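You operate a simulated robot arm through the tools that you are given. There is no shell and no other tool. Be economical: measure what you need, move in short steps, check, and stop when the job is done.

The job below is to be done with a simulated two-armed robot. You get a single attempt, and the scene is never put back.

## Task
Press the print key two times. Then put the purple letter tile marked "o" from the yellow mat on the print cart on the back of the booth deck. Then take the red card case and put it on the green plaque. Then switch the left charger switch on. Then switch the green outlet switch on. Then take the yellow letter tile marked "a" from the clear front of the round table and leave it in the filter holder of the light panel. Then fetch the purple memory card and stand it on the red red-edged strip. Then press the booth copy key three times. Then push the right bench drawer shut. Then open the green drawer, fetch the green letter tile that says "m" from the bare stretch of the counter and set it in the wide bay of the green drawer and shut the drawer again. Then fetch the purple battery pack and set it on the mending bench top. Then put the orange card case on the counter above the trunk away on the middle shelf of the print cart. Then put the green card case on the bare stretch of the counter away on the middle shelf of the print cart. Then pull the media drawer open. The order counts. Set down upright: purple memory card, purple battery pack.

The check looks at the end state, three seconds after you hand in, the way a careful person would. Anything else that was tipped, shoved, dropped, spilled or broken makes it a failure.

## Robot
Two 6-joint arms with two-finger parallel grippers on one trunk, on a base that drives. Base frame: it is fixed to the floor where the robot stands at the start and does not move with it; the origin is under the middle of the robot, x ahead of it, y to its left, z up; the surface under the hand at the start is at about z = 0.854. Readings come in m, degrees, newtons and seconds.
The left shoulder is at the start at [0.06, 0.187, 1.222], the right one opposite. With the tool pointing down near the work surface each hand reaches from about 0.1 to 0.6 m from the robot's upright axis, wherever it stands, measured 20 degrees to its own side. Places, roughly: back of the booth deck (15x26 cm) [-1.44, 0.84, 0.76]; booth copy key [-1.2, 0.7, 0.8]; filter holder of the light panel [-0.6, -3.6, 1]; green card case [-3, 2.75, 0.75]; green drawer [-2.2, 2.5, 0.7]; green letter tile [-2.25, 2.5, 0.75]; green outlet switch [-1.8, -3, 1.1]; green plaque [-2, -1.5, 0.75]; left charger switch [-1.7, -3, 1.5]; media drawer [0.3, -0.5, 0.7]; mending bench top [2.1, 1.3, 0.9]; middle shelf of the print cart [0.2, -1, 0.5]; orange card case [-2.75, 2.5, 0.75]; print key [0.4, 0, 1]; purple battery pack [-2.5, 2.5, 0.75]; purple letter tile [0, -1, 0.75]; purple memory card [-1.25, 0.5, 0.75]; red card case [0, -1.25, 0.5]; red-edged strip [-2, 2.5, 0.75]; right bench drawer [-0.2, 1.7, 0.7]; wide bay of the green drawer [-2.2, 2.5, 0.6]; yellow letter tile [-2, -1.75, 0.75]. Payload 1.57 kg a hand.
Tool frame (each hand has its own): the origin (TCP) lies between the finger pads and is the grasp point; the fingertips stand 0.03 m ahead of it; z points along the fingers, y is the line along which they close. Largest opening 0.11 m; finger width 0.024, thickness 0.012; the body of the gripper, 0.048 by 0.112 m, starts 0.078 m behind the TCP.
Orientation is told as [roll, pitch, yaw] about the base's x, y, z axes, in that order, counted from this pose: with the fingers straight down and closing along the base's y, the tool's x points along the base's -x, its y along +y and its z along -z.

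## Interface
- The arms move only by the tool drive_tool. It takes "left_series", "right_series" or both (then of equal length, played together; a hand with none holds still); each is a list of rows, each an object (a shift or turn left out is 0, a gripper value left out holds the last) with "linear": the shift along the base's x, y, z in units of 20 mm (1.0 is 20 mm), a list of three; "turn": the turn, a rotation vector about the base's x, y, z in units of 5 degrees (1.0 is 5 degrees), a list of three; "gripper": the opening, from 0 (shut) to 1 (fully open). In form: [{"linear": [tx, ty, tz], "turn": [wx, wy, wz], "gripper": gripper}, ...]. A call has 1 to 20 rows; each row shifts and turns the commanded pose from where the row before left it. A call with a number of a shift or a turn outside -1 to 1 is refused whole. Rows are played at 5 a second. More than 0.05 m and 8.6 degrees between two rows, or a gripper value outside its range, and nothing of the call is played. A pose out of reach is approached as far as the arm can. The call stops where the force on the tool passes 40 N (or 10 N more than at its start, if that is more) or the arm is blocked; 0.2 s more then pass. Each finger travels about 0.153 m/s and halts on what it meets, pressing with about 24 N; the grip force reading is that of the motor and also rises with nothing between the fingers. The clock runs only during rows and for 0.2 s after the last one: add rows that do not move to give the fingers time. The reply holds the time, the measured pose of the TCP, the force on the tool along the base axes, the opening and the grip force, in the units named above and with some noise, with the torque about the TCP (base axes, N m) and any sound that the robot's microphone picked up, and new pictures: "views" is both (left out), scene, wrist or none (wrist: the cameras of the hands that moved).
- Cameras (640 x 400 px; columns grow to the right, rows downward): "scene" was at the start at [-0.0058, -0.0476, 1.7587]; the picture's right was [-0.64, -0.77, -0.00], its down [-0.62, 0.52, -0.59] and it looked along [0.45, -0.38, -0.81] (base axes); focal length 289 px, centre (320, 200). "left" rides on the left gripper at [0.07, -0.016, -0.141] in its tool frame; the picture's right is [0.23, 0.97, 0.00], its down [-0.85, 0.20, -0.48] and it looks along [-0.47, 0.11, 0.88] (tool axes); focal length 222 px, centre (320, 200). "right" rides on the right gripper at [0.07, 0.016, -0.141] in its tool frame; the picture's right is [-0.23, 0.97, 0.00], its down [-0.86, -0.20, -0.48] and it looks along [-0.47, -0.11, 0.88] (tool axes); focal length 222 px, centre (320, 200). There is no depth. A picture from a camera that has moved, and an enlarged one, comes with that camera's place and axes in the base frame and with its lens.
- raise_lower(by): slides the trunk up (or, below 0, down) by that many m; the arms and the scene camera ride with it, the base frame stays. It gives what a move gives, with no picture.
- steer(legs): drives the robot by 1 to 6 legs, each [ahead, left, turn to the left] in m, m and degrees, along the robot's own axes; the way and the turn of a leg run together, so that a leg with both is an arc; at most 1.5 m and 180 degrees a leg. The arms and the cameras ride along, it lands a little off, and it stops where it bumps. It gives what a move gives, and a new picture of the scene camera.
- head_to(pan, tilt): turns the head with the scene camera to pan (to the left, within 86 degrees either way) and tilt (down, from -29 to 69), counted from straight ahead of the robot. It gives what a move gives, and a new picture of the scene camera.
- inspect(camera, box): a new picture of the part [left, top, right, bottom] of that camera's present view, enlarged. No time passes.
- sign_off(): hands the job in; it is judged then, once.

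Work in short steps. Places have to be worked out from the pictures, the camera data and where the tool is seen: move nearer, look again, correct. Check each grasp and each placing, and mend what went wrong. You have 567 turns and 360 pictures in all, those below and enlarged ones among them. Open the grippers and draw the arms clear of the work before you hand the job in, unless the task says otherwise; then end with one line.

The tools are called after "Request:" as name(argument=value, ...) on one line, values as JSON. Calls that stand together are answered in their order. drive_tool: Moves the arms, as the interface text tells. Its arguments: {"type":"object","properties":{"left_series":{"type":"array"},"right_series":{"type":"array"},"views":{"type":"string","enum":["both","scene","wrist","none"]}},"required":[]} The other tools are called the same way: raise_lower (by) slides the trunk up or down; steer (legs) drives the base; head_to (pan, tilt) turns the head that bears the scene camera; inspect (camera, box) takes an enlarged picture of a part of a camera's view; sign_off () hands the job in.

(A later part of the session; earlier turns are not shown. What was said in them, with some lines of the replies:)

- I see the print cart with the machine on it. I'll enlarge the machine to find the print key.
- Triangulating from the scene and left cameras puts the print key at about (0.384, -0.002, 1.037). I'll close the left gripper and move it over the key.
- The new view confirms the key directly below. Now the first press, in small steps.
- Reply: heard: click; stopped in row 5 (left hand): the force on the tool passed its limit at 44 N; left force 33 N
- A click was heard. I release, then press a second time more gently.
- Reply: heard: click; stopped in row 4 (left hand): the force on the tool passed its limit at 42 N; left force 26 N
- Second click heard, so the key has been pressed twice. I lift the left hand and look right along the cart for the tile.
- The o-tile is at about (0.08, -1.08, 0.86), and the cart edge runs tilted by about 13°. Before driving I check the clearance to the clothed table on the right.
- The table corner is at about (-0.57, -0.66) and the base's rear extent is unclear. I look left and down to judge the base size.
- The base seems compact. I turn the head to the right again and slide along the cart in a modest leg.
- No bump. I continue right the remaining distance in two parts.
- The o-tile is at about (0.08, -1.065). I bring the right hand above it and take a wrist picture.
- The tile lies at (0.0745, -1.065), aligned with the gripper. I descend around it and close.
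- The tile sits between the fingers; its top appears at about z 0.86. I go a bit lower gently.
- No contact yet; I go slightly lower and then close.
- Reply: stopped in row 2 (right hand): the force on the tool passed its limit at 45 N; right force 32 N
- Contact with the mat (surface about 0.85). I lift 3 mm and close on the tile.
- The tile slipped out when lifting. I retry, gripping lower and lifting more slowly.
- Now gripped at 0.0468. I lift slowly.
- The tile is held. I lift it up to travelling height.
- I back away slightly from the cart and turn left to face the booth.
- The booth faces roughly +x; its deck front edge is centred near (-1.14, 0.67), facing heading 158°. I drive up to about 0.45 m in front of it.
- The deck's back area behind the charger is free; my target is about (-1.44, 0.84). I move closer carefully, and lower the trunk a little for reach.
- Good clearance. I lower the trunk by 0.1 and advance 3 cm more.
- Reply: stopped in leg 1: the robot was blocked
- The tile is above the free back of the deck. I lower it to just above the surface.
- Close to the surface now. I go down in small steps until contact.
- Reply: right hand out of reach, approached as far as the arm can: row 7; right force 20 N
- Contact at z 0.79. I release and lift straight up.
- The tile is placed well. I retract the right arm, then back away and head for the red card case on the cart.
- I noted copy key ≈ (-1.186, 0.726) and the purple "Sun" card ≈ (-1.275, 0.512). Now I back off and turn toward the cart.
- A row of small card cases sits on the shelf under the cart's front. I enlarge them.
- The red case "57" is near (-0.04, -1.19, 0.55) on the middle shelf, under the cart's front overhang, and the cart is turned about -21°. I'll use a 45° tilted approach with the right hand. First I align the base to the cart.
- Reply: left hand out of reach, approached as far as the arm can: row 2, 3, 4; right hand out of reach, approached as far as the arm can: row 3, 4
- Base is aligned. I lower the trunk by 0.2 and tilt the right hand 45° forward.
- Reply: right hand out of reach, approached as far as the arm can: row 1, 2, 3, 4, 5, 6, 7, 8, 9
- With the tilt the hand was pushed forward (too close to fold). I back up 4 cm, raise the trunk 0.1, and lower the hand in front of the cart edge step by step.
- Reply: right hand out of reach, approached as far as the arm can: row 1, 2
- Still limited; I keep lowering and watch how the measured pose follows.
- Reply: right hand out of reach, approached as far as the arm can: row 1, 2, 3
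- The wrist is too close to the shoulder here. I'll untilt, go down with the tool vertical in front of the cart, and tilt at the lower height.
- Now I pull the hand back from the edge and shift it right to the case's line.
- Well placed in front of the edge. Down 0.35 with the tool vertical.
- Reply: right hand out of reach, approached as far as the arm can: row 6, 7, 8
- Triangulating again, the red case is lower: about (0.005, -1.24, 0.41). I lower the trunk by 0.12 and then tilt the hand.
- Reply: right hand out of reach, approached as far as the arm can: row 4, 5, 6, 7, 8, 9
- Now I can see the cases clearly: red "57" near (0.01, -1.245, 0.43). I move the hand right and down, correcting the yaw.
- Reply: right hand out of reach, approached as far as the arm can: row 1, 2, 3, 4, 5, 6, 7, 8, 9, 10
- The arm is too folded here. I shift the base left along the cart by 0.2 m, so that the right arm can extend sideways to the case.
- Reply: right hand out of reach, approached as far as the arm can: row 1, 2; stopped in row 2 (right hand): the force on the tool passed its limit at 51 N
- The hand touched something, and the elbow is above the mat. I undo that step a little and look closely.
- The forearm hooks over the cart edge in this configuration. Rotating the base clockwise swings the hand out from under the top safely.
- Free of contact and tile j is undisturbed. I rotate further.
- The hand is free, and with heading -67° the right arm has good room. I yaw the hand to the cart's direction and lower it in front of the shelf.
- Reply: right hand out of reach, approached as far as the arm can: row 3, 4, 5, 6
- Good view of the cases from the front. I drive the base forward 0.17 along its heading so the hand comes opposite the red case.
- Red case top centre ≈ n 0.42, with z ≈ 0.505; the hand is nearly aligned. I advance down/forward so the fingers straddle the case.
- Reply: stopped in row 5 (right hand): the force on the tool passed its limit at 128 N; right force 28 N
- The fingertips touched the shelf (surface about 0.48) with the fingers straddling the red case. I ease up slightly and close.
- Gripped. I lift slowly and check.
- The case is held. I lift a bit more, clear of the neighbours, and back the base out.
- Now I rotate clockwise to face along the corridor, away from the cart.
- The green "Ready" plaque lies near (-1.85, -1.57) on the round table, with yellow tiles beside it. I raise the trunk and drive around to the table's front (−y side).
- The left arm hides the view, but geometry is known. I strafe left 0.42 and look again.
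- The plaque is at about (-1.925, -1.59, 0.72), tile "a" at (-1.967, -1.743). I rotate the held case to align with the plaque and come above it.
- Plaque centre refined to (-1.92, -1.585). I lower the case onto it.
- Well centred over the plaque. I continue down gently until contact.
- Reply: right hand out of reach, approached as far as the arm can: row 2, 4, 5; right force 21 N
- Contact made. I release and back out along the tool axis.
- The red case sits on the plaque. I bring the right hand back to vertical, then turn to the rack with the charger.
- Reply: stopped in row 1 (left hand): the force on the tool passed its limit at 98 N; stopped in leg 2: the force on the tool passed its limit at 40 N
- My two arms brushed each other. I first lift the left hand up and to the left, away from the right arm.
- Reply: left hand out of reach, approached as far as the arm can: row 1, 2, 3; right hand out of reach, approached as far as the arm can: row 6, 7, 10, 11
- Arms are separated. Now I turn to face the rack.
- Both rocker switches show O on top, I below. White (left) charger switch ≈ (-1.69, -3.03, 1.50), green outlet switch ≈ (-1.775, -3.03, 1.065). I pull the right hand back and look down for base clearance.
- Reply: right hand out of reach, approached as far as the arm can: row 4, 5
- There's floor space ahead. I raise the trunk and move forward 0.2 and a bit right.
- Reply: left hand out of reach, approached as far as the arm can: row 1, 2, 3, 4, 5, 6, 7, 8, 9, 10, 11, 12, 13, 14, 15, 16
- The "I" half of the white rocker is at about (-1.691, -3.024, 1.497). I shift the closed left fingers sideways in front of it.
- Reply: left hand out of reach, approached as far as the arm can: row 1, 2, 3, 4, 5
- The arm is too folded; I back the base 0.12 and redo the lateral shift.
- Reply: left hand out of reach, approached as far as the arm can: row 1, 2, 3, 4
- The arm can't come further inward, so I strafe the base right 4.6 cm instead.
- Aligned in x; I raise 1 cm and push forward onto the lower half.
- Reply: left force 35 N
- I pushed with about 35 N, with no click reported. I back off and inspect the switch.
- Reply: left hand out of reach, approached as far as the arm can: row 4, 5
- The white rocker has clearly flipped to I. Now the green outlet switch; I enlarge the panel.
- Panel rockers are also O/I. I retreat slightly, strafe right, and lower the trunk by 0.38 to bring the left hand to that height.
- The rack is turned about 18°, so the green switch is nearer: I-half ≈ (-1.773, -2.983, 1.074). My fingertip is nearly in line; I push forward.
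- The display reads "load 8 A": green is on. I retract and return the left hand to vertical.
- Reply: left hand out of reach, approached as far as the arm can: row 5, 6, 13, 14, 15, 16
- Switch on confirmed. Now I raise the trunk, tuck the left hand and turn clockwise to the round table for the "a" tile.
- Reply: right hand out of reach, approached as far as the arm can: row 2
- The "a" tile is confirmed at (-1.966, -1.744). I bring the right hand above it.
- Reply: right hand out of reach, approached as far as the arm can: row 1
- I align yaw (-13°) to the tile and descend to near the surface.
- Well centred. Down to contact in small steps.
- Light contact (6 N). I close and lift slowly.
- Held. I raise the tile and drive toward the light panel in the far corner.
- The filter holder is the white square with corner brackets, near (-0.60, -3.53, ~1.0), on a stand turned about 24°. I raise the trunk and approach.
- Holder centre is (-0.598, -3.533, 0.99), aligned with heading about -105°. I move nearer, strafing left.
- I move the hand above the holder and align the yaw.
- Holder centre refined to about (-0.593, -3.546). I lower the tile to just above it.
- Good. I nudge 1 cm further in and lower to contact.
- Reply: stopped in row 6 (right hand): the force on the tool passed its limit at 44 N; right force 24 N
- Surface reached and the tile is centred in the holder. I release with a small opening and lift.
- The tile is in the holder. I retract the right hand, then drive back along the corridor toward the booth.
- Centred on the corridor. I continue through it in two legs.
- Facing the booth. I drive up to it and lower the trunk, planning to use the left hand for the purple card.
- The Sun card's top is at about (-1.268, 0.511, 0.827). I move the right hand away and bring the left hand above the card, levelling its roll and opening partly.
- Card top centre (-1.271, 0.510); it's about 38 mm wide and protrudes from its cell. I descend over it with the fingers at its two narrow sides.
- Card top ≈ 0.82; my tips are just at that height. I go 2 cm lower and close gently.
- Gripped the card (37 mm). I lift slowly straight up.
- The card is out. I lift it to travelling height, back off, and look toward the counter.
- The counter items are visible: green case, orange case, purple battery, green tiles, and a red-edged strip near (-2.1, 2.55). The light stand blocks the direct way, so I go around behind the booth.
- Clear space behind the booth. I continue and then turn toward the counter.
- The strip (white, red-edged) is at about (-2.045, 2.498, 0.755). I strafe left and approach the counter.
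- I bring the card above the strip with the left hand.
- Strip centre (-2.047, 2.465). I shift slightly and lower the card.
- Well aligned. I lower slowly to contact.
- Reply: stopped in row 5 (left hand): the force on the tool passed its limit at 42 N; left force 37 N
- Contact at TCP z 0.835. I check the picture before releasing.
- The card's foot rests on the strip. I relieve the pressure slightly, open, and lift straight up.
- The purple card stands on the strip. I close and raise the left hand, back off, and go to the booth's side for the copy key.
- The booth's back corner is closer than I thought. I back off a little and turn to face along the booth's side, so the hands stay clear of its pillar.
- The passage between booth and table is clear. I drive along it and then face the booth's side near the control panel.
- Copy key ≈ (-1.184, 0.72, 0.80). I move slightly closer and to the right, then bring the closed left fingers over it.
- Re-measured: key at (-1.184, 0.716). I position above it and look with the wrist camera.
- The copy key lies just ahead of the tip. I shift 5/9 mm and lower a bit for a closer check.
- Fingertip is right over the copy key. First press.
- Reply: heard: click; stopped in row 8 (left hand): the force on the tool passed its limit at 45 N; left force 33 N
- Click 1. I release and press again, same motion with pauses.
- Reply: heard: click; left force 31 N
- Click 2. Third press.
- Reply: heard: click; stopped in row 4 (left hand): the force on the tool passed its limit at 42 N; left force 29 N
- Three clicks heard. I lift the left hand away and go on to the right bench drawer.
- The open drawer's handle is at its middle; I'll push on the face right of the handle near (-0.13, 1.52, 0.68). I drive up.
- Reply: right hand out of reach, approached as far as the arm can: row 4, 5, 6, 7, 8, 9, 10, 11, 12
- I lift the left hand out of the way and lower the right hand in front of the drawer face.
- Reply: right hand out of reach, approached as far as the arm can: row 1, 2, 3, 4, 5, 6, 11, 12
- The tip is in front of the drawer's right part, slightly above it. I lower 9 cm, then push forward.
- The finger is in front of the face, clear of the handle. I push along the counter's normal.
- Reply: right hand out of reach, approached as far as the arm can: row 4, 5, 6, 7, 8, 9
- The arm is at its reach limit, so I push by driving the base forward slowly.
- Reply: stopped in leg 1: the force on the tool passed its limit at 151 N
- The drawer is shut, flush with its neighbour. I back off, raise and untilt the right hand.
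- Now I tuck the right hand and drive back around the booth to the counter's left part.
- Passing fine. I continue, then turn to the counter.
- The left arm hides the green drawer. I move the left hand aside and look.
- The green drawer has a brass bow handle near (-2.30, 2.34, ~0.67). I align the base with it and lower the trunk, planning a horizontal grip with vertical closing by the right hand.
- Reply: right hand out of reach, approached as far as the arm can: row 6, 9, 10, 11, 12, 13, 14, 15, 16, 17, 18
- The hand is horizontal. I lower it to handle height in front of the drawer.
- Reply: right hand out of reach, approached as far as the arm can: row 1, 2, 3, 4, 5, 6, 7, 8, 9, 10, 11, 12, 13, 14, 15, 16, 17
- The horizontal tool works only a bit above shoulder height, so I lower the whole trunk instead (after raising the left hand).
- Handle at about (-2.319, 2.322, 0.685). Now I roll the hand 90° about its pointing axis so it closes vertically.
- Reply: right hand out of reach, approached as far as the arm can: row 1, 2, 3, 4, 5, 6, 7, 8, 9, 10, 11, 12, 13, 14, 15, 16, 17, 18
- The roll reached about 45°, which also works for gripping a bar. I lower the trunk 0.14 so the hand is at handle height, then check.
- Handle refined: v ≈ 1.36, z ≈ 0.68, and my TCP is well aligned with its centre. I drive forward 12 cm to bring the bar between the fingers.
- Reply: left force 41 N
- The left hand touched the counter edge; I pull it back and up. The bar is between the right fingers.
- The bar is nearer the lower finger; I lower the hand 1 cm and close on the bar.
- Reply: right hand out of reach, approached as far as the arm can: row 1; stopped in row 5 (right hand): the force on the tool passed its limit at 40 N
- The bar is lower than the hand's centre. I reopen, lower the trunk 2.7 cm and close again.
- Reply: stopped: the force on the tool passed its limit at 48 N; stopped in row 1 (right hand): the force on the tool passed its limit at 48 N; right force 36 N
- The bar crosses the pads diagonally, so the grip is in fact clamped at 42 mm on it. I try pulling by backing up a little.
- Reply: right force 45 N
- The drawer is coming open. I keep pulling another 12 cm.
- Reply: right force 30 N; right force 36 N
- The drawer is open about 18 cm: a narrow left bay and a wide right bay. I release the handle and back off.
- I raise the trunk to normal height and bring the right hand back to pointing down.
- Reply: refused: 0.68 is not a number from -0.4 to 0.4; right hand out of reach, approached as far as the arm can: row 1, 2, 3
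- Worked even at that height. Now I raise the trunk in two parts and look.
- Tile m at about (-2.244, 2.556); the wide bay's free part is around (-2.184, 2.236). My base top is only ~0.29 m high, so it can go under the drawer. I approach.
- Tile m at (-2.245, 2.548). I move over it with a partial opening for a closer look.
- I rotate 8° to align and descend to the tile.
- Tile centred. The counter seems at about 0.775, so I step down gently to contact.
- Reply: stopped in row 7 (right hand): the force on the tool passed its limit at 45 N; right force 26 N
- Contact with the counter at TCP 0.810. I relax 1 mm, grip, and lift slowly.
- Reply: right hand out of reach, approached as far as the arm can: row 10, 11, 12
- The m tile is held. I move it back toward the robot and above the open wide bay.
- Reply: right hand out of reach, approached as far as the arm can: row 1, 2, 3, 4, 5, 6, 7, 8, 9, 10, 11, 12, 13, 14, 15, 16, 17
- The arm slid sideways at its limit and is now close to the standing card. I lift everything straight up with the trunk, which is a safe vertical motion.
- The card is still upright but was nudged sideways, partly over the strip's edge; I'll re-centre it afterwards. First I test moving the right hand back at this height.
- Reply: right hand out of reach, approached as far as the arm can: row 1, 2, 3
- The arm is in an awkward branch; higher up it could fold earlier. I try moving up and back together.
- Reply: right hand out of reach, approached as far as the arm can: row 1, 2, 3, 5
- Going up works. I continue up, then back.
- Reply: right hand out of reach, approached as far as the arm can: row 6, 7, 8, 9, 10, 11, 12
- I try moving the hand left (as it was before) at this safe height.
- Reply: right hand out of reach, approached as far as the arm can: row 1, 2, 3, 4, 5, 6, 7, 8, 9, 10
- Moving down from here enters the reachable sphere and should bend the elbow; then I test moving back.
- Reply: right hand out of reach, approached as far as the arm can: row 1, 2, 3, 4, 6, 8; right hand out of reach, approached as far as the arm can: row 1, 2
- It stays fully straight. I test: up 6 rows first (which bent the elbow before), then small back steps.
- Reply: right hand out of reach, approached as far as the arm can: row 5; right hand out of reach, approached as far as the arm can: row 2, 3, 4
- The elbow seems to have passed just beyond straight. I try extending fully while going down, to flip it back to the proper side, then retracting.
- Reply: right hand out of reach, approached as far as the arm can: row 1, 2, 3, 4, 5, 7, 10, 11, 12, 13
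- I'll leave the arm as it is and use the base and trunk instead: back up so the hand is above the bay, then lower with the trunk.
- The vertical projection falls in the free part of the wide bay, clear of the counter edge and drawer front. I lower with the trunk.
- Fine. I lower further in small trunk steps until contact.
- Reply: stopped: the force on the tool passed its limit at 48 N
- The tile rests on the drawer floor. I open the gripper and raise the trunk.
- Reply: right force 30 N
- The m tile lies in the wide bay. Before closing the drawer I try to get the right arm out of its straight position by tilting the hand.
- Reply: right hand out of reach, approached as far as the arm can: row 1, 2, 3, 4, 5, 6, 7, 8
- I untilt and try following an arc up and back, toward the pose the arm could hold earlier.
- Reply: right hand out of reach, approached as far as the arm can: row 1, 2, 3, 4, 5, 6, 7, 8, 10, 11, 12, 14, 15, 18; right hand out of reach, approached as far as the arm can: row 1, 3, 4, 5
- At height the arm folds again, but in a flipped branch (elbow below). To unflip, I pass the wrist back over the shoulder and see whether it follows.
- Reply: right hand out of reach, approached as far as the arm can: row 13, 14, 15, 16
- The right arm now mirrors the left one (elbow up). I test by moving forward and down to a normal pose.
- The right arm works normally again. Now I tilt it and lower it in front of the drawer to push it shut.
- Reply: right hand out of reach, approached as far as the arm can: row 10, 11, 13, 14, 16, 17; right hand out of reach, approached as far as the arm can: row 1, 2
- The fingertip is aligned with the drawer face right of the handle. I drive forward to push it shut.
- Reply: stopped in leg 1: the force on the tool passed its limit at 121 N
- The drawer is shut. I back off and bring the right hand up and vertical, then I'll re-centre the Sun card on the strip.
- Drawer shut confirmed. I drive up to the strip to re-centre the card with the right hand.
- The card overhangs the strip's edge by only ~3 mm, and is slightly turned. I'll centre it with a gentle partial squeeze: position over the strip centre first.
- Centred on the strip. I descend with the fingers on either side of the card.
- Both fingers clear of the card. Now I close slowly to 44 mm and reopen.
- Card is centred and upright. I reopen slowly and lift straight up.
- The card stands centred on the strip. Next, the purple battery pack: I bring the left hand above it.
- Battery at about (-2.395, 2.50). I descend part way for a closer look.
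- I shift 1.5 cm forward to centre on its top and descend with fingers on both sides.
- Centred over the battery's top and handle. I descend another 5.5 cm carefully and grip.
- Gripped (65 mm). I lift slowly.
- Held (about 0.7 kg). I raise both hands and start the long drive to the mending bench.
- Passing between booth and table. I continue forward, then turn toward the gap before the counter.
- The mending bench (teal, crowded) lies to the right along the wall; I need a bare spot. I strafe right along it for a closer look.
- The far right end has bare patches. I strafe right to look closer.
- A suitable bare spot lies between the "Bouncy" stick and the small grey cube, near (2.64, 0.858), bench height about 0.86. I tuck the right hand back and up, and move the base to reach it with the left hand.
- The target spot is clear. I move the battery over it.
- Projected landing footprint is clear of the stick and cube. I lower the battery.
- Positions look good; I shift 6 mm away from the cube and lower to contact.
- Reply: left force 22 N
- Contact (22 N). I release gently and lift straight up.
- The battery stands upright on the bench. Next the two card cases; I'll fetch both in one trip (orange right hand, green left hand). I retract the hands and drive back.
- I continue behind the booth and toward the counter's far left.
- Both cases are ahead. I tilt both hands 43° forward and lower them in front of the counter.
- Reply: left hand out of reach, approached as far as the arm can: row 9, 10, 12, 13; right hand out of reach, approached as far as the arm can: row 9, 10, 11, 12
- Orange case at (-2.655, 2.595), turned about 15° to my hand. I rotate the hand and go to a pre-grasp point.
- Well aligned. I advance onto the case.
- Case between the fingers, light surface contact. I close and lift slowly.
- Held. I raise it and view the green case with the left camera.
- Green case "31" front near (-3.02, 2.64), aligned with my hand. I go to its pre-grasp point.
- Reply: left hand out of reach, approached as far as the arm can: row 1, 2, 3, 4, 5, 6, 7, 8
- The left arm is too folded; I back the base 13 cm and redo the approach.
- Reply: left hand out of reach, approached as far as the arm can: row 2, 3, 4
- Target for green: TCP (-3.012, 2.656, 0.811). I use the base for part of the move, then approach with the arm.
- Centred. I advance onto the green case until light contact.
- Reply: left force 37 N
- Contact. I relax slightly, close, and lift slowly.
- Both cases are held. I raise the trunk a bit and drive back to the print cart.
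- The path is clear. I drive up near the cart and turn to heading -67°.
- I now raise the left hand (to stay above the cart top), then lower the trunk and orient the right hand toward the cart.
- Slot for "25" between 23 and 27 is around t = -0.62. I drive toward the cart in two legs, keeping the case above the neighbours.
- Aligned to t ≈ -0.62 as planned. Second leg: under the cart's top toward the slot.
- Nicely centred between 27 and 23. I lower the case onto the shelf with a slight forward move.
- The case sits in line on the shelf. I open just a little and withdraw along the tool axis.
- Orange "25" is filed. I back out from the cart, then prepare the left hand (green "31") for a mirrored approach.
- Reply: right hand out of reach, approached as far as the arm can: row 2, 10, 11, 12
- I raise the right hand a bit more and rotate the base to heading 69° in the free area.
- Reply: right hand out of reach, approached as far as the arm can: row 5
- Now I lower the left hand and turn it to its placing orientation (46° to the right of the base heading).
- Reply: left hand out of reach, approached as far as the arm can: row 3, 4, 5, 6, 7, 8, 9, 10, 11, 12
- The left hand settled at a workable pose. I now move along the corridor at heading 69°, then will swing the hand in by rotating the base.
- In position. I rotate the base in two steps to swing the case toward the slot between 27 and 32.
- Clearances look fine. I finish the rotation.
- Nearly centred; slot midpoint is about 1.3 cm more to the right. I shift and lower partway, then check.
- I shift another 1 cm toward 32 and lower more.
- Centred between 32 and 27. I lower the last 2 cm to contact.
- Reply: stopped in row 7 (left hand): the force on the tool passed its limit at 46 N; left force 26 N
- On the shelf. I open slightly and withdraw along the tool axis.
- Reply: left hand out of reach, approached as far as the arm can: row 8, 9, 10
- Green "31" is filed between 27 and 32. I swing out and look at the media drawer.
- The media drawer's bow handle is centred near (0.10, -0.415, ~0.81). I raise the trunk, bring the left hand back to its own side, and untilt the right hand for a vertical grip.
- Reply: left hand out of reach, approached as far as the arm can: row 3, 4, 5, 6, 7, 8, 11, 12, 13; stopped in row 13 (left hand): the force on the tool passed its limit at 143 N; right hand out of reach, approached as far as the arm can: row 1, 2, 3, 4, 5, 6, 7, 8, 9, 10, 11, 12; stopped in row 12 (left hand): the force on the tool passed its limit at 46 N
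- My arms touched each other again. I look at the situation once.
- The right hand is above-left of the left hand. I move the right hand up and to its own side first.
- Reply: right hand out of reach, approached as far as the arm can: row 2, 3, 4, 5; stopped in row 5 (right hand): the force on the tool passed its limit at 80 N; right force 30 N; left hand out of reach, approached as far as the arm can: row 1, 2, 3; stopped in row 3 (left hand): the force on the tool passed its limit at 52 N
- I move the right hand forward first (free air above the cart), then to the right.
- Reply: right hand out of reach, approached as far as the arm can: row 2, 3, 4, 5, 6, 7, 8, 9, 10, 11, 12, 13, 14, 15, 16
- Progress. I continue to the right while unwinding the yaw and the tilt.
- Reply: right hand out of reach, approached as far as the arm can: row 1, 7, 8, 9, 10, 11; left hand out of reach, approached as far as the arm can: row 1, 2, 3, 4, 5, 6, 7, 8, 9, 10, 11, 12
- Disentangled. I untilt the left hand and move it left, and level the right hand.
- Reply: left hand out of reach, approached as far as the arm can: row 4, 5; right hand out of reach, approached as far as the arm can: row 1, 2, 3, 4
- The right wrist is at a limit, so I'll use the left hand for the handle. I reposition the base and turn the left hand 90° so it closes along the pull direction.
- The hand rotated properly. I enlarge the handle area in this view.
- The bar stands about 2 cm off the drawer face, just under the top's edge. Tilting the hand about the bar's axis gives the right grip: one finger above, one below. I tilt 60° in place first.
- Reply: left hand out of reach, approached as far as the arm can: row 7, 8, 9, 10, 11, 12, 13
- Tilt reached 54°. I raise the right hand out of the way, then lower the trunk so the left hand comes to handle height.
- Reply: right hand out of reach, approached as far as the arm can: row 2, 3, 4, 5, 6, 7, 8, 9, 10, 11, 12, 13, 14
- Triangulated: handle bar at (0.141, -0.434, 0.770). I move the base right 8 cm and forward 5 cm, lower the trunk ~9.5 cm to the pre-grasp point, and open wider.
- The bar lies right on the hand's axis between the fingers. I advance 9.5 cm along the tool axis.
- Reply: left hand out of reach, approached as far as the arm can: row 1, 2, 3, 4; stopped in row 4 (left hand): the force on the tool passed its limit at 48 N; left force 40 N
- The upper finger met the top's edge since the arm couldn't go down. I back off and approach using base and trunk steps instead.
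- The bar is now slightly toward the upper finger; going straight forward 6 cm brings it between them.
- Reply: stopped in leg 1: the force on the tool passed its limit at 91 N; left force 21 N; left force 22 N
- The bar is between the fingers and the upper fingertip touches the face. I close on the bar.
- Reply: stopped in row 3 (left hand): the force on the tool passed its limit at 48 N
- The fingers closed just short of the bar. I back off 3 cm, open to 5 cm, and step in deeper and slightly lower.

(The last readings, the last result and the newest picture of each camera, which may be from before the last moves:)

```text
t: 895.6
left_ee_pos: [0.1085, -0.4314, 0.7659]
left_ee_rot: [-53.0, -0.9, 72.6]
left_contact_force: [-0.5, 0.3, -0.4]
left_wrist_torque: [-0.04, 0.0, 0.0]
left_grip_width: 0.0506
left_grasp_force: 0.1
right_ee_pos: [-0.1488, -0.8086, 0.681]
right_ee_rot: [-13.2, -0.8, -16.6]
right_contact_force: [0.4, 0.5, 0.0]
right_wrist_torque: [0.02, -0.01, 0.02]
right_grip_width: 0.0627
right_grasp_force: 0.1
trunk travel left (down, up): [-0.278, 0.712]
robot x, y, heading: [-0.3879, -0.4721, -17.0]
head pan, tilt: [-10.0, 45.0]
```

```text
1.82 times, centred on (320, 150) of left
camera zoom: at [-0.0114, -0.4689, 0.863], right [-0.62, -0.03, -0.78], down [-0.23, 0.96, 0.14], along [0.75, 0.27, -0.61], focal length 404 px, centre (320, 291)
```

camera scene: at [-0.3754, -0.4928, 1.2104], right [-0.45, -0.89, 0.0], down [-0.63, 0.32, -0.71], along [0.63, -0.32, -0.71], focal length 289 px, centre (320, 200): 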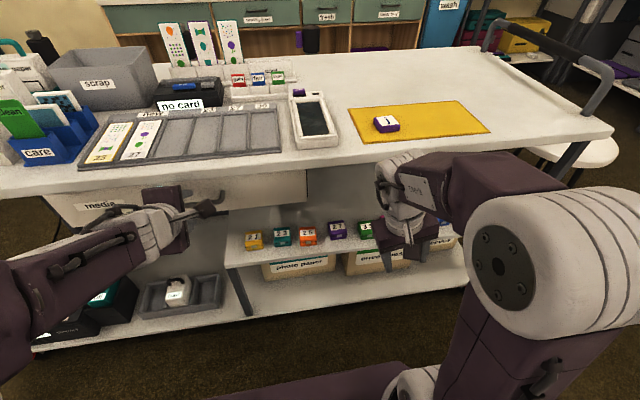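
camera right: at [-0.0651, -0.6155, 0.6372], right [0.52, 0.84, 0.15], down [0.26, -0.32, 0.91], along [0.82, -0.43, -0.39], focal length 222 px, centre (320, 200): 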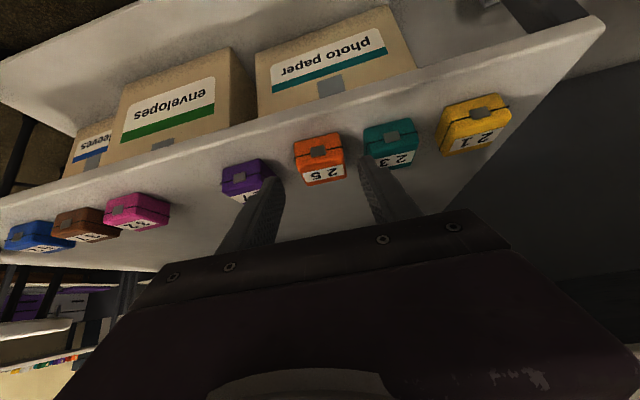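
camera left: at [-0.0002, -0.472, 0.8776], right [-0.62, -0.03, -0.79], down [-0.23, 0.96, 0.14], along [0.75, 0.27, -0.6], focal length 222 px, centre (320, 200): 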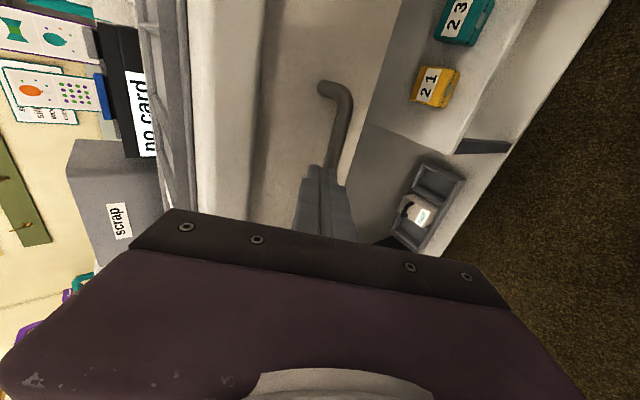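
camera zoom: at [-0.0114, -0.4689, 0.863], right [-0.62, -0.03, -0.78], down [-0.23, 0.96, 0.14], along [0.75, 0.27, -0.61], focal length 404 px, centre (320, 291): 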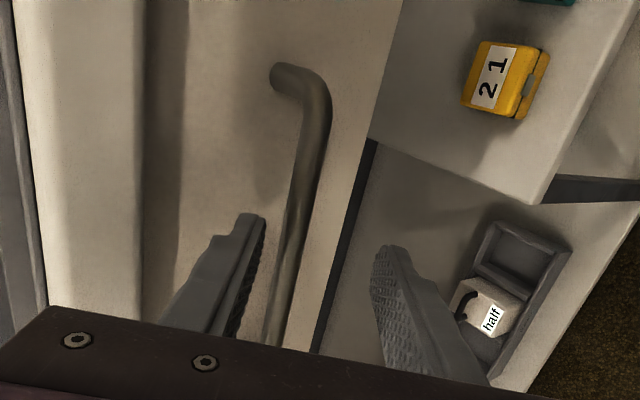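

The bar is between the fingers. I go forward 2.2 cm and close.

Request:
steer(legs=[[0.022, 0, 0]])

Request:
drive_tool(left_series=[{"gripper": 0}, {}, {}, {}], views="none")

```text
t: 896.4
left_ee_pos: [0.1296, -0.4389, 0.7668]
left_ee_rot: [-53.0, -0.9, 72.7]
left_contact_force: [-0.5, 0.6, 0.6]
left_wrist_torque: [-0.01, -0.06, -0.01]
left_grip_width: 0.0504
left_grasp_force: 0.0
right_ee_pos: [-0.1276, -0.8139, 0.682]
right_ee_rot: [-13.1, -0.8, -16.6]
right_contact_force: [0.2, -0.1, -0.7]
right_wrist_torque: [-0.01, 0.02, 0.0]
right_grip_width: 0.0625
right_grasp_force: 0.1
trunk travel left (down, up): [-0.278, 0.712]
robot x, y, heading: [-0.3689, -0.4729, -17.0]
head pan, tilt: [-10.0, 45.0]
camera scene: at [-0.3552, -0.499, 1.1984], right [-0.45, -0.89, 0.0], down [-0.63, 0.32, -0.71], along [0.63, -0.32, -0.71], focal length 289 px, centre (320, 200)
```

scene: 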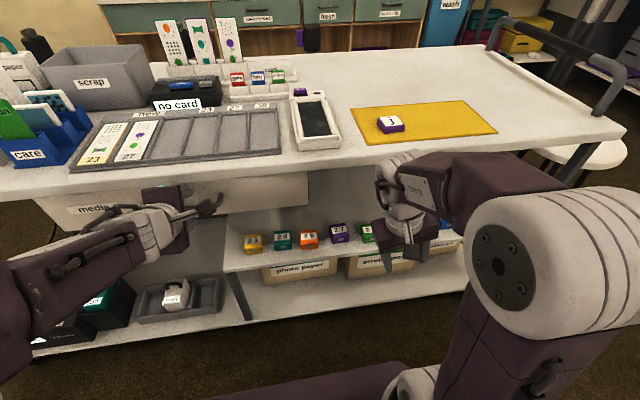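

```text
t: 897.4
left_ee_pos: [0.1309, -0.4393, 0.7654]
left_ee_rot: [-53.0, -0.9, 72.6]
left_contact_force: [0.0, -0.6, 0.1]
left_wrist_torque: [-0.52, 0.15, 0.46]
left_grip_width: 0.0118
left_grasp_force: 28.8
right_ee_pos: [-0.1265, -0.8138, 0.681]
right_ee_rot: [-13.2, -0.7, -16.6]
right_contact_force: [0.5, 0.7, 0.1]
right_wrist_torque: [-0.03, -0.02, -0.01]
right_grip_width: 0.0627
right_grasp_force: 0.0
trunk travel left (down, up): [-0.278, 0.712]
robot x, y, heading: [-0.3695, -0.4783, -17.3]
head pan, tilt: [-10.0, 45.0]
```

Gripped on the bar (11.8 mm). I pull the drawer open by backing 15 cm.

Request:
steer(legs=[[-0.15, 0, 0]])

```text
t: 898.8
left_ee_pos: [-0.0133, -0.3926, 0.7653]
left_ee_rot: [-53.0, -0.7, 73.0]
left_contact_force: [5.0, 11.4, 3.5]
left_wrist_torque: [-0.13, 0.01, 0.71]
left_grip_width: 0.0118
left_grasp_force: 28.7
right_ee_pos: [-0.2694, -0.7687, 0.6821]
right_ee_rot: [-13.3, -1.0, -16.3]
right_contact_force: [-0.1, -0.7, 0.6]
right_wrist_torque: [-0.01, -0.01, -0.05]
right_grip_width: 0.0627
right_grasp_force: 0.1
trunk travel left (down, up): [-0.278, 0.712]
robot x, y, heading: [-0.5131, -0.4388, -17.0]
head pan, tilt: [-10.0, 45.0]
camera scene: at [-0.4975, -0.4538, 1.1985], right [-0.45, -0.89, 0.0], down [-0.63, 0.32, -0.71], along [0.63, -0.32, -0.71], focal length 289 px, centre (320, 200)
```

scene: 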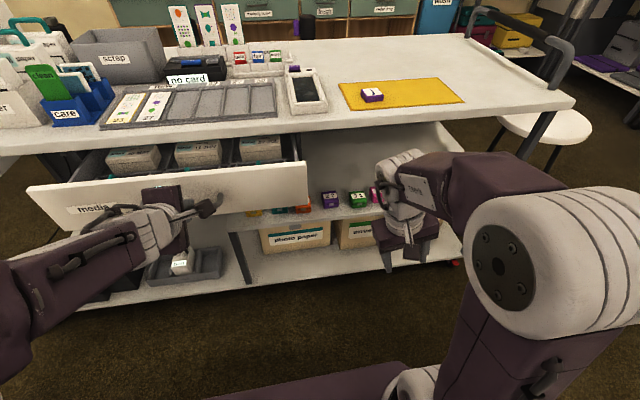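

The drawer is open about 15 cm with its contents visible. I pull another 6 cm, then release.

Request:
steer(legs=[[-0.06, 0.01, 0]])

Request:
drive_tool(left_series=[{"gripper": 0.3}, {"gripper": 0.5}, {}, {}], views="none")

```text
t: 899.7
left_ee_pos: [-0.0669, -0.3701, 0.7668]
left_ee_rot: [-52.9, -1.0, 72.7]
left_contact_force: [-7.2, -24.6, -4.7]
left_wrist_torque: [-0.83, 0.33, 0.04]
left_grip_width: 0.012
left_grasp_force: 29.2
right_ee_pos: [-0.322, -0.7454, 0.6805]
right_ee_rot: [-13.0, -0.9, -16.5]
right_contact_force: [0.8, 0.1, -0.6]
right_wrist_torque: [-0.02, -0.03, 0.01]
right_grip_width: 0.0626
right_grasp_force: 0.0
trunk travel left (down, up): [-0.278, 0.712]
robot x, y, heading: [-0.5642, -0.4078, -16.8]
head pan, tilt: [-10.0, 45.0]
camera scene: at [-0.5519, -0.4324, 1.1983], right [-0.45, -0.89, 0.0], down [-0.63, 0.32, -0.71], along [0.63, -0.32, -0.71], focal length 289 px, centre (320, 200)
```

scene: 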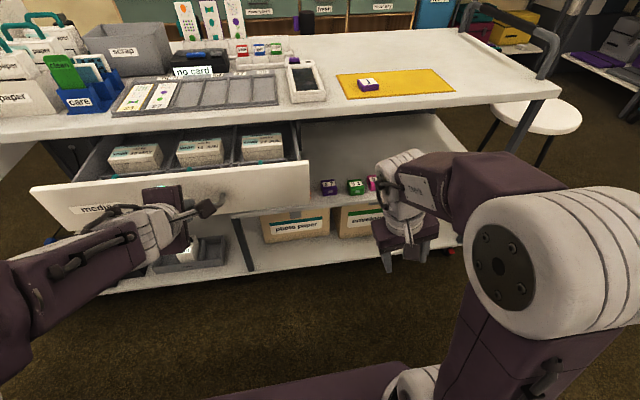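

```text
t: 900.7
left_ee_pos: [-0.0663, -0.368, 0.7654]
left_ee_rot: [-53.0, -0.9, 72.6]
left_contact_force: [-1.0, 0.1, -0.2]
left_wrist_torque: [0.02, 0.02, -0.01]
left_grip_width: 0.0536
left_grasp_force: 0.0
right_ee_pos: [-0.3218, -0.743, 0.6814]
right_ee_rot: [-13.2, -0.8, -16.6]
right_contact_force: [0.7, -0.4, -0.1]
right_wrist_torque: [0.01, 0.0, -0.03]
right_grip_width: 0.0628
right_grasp_force: 0.1
trunk travel left (down, up): [-0.278, 0.712]
robot x, y, heading: [-0.562, -0.4092, -16.9]
head pan, tilt: [-10.0, 45.0]
```

Released. I back out along the grip axis: a little up, a little back, then clear.

Request:
raise_lower(by=0.018)

Request:
steer(legs=[[-0.045, 0, 0]])

Request:
raise_lower(by=0.04)

Request:
steer(legs=[[-0.2, 0.1, 0]])

```text
t: 901.4
left_ee_pos: [-0.0671, -0.3678, 0.7851]
left_ee_rot: [-52.9, -0.8, 72.6]
left_contact_force: [-3.7, 1.0, 2.7]
left_wrist_torque: [-0.08, -0.23, -0.01]
left_grip_width: 0.0549
left_grasp_force: 0.0
right_ee_pos: [-0.323, -0.7445, 0.7003]
right_ee_rot: [-13.2, -0.9, -16.5]
right_contact_force: [-0.1, -0.5, -0.2]
right_wrist_torque: [0.02, 0.04, 0.03]
right_grip_width: 0.0625
right_grasp_force: 0.0
trunk travel left (down, up): [-0.296, 0.694]
robot x, y, heading: [-0.565, -0.4099, -17.1]
head pan, tilt: [-10.0, 45.0]
```

```text
t: 902.3
left_ee_pos: [-0.1085, -0.3548, 0.7849]
left_ee_rot: [-53.0, -0.7, 72.7]
left_contact_force: [-0.1, 1.3, 0.0]
left_wrist_torque: [-0.01, -0.04, 0.03]
left_grip_width: 0.0552
left_grasp_force: 0.1
right_ee_pos: [-0.3656, -0.729, 0.6999]
right_ee_rot: [-13.2, -1.0, -16.5]
right_contact_force: [0.4, 0.3, -0.5]
right_wrist_torque: [0.04, -0.02, 0.03]
right_grip_width: 0.0627
right_grasp_force: 0.0
trunk travel left (down, up): [-0.296, 0.694]
robot x, y, heading: [-0.6064, -0.395, -16.6]
head pan, tilt: [-10.0, 45.0]
camera scene: at [-0.5947, -0.4159, 1.2165], right [-0.45, -0.89, 0.0], down [-0.63, 0.32, -0.71], along [0.63, -0.32, -0.71], focal length 289 px, centre (320, 200)
```

scene: 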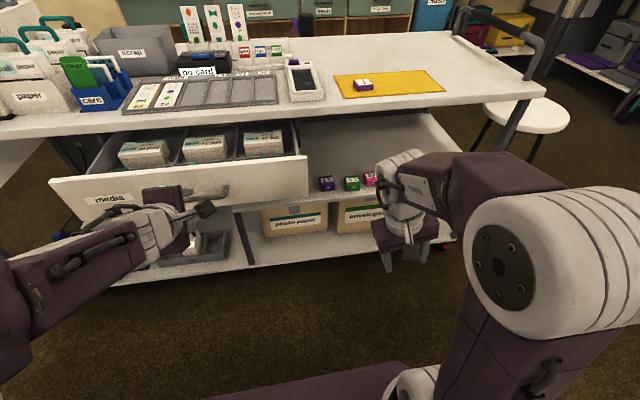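

```text
t: 903.1
left_ee_pos: [-0.1089, -0.3554, 0.8245]
left_ee_rot: [-52.9, -0.9, 72.7]
left_contact_force: [-0.2, 0.4, 0.1]
left_wrist_torque: [0.03, -0.03, 0.02]
left_grip_width: 0.0547
left_grasp_force: 0.0
right_ee_pos: [-0.365, -0.7307, 0.7401]
right_ee_rot: [-13.1, -0.8, -16.5]
right_contact_force: [0.5, 0.6, -0.5]
right_wrist_torque: [0.03, 0.0, 0.0]
right_grip_width: 0.0624
right_grasp_force: 0.0
trunk travel left (down, up): [-0.336, 0.654]
robot x, y, heading: [-0.6037, -0.4002, -17.0]
head pan, tilt: [-10.0, 45.0]
```

```text
t: 904.8
left_ee_pos: [-0.2715, -0.201, 0.8242]
left_ee_rot: [-53.0, -0.8, 72.7]
left_contact_force: [-0.1, -0.1, 0.0]
left_wrist_torque: [-0.05, 0.02, -0.01]
left_grip_width: 0.0551
left_grasp_force: 0.1
right_ee_pos: [-0.5283, -0.5761, 0.7394]
right_ee_rot: [-13.2, -0.9, -16.7]
right_contact_force: [0.6, -0.3, 0.3]
right_wrist_torque: [-0.03, -0.01, -0.04]
right_grip_width: 0.0627
right_grasp_force: 0.0
trunk travel left (down, up): [-0.336, 0.654]
robot x, y, heading: [-0.7687, -0.2426, -16.9]
head pan, tilt: [-10.0, 45.0]
camera scene: at [-0.7565, -0.2608, 1.2565], right [-0.45, -0.89, 0.0], down [-0.63, 0.32, -0.71], along [0.63, -0.32, -0.71], focal length 289 px, centre (320, 200)
```

scene: 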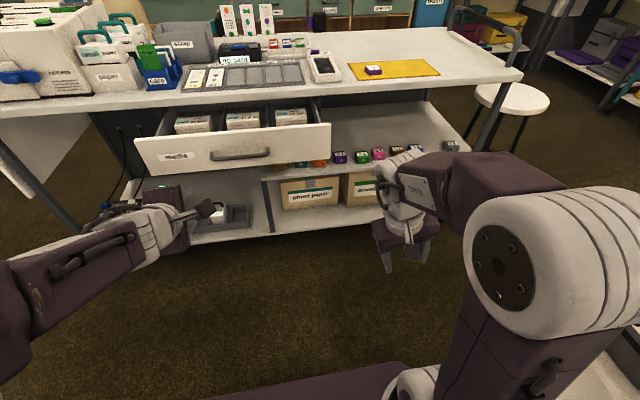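

The media drawer stands open and everything is done. I shift a bit away from the table so both arms are clear, then hand in.

Request:
steer(legs=[[0, 0.25, 0]])

Request:
drive_tool(left_series=[{"gripper": 1}, {}, {}], right_series=[{"gripper": 1}, {}, {}], views="none")

```text
t: 906.6
left_ee_pos: [-0.1977, 0.0377, 0.8244]
left_ee_rot: [-53.0, -0.8, 72.5]
left_contact_force: [0.0, -0.4, -0.6]
left_wrist_torque: [-0.03, -0.01, -0.05]
left_grip_width: 0.055
left_grasp_force: 0.0
right_ee_pos: [-0.4548, -0.337, 0.7402]
right_ee_rot: [-13.3, -0.8, -16.6]
right_contact_force: [0.1, 0.7, -0.2]
right_wrist_torque: [0.01, 0.02, -0.01]
right_grip_width: 0.063
right_grasp_force: 0.1
trunk travel left (down, up): [-0.336, 0.654]
robot x, y, heading: [-0.6962, -0.0016, -17.1]
head pan, tilt: [-10.0, 45.0]
camera scene: at [-0.6817, -0.0212, 1.2565], right [-0.46, -0.89, 0.0], down [-0.63, 0.32, -0.71], along [0.63, -0.32, -0.71], focal length 289 px, centre (320, 200)
```

scene: 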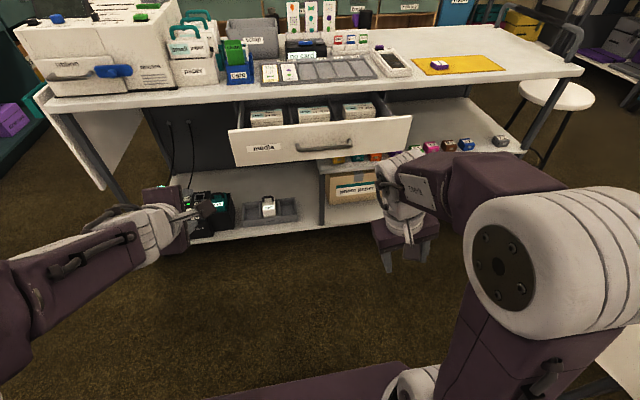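

```text
t: 907.5
left_ee_pos: [-0.1976, 0.0364, 0.8248]
left_ee_rot: [-53.0, -0.8, 72.4]
left_contact_force: [-0.3, -0.9, 0.0]
left_wrist_torque: [0.02, 0.0, -0.02]
left_grip_width: 0.1101
left_grasp_force: 0.1
right_ee_pos: [-0.4543, -0.337, 0.7397]
right_ee_rot: [-13.2, -0.8, -16.7]
right_contact_force: [0.2, 0.2, -0.2]
right_wrist_torque: [0.0, 0.03, -0.01]
right_grip_width: 0.11
right_grasp_force: 0.0
trunk travel left (down, up): [-0.336, 0.654]
robot x, y, heading: [-0.6948, 0.0019, -17.3]
head pan, tilt: [-10.0, 45.0]
```

Both grippers are open and the arms are clear of the work; the job is handed in.

Request:
sign_off()

```text
The job is handed in.
```

I did all fourteen steps in order and handed the job in; I haven't had the verdict.
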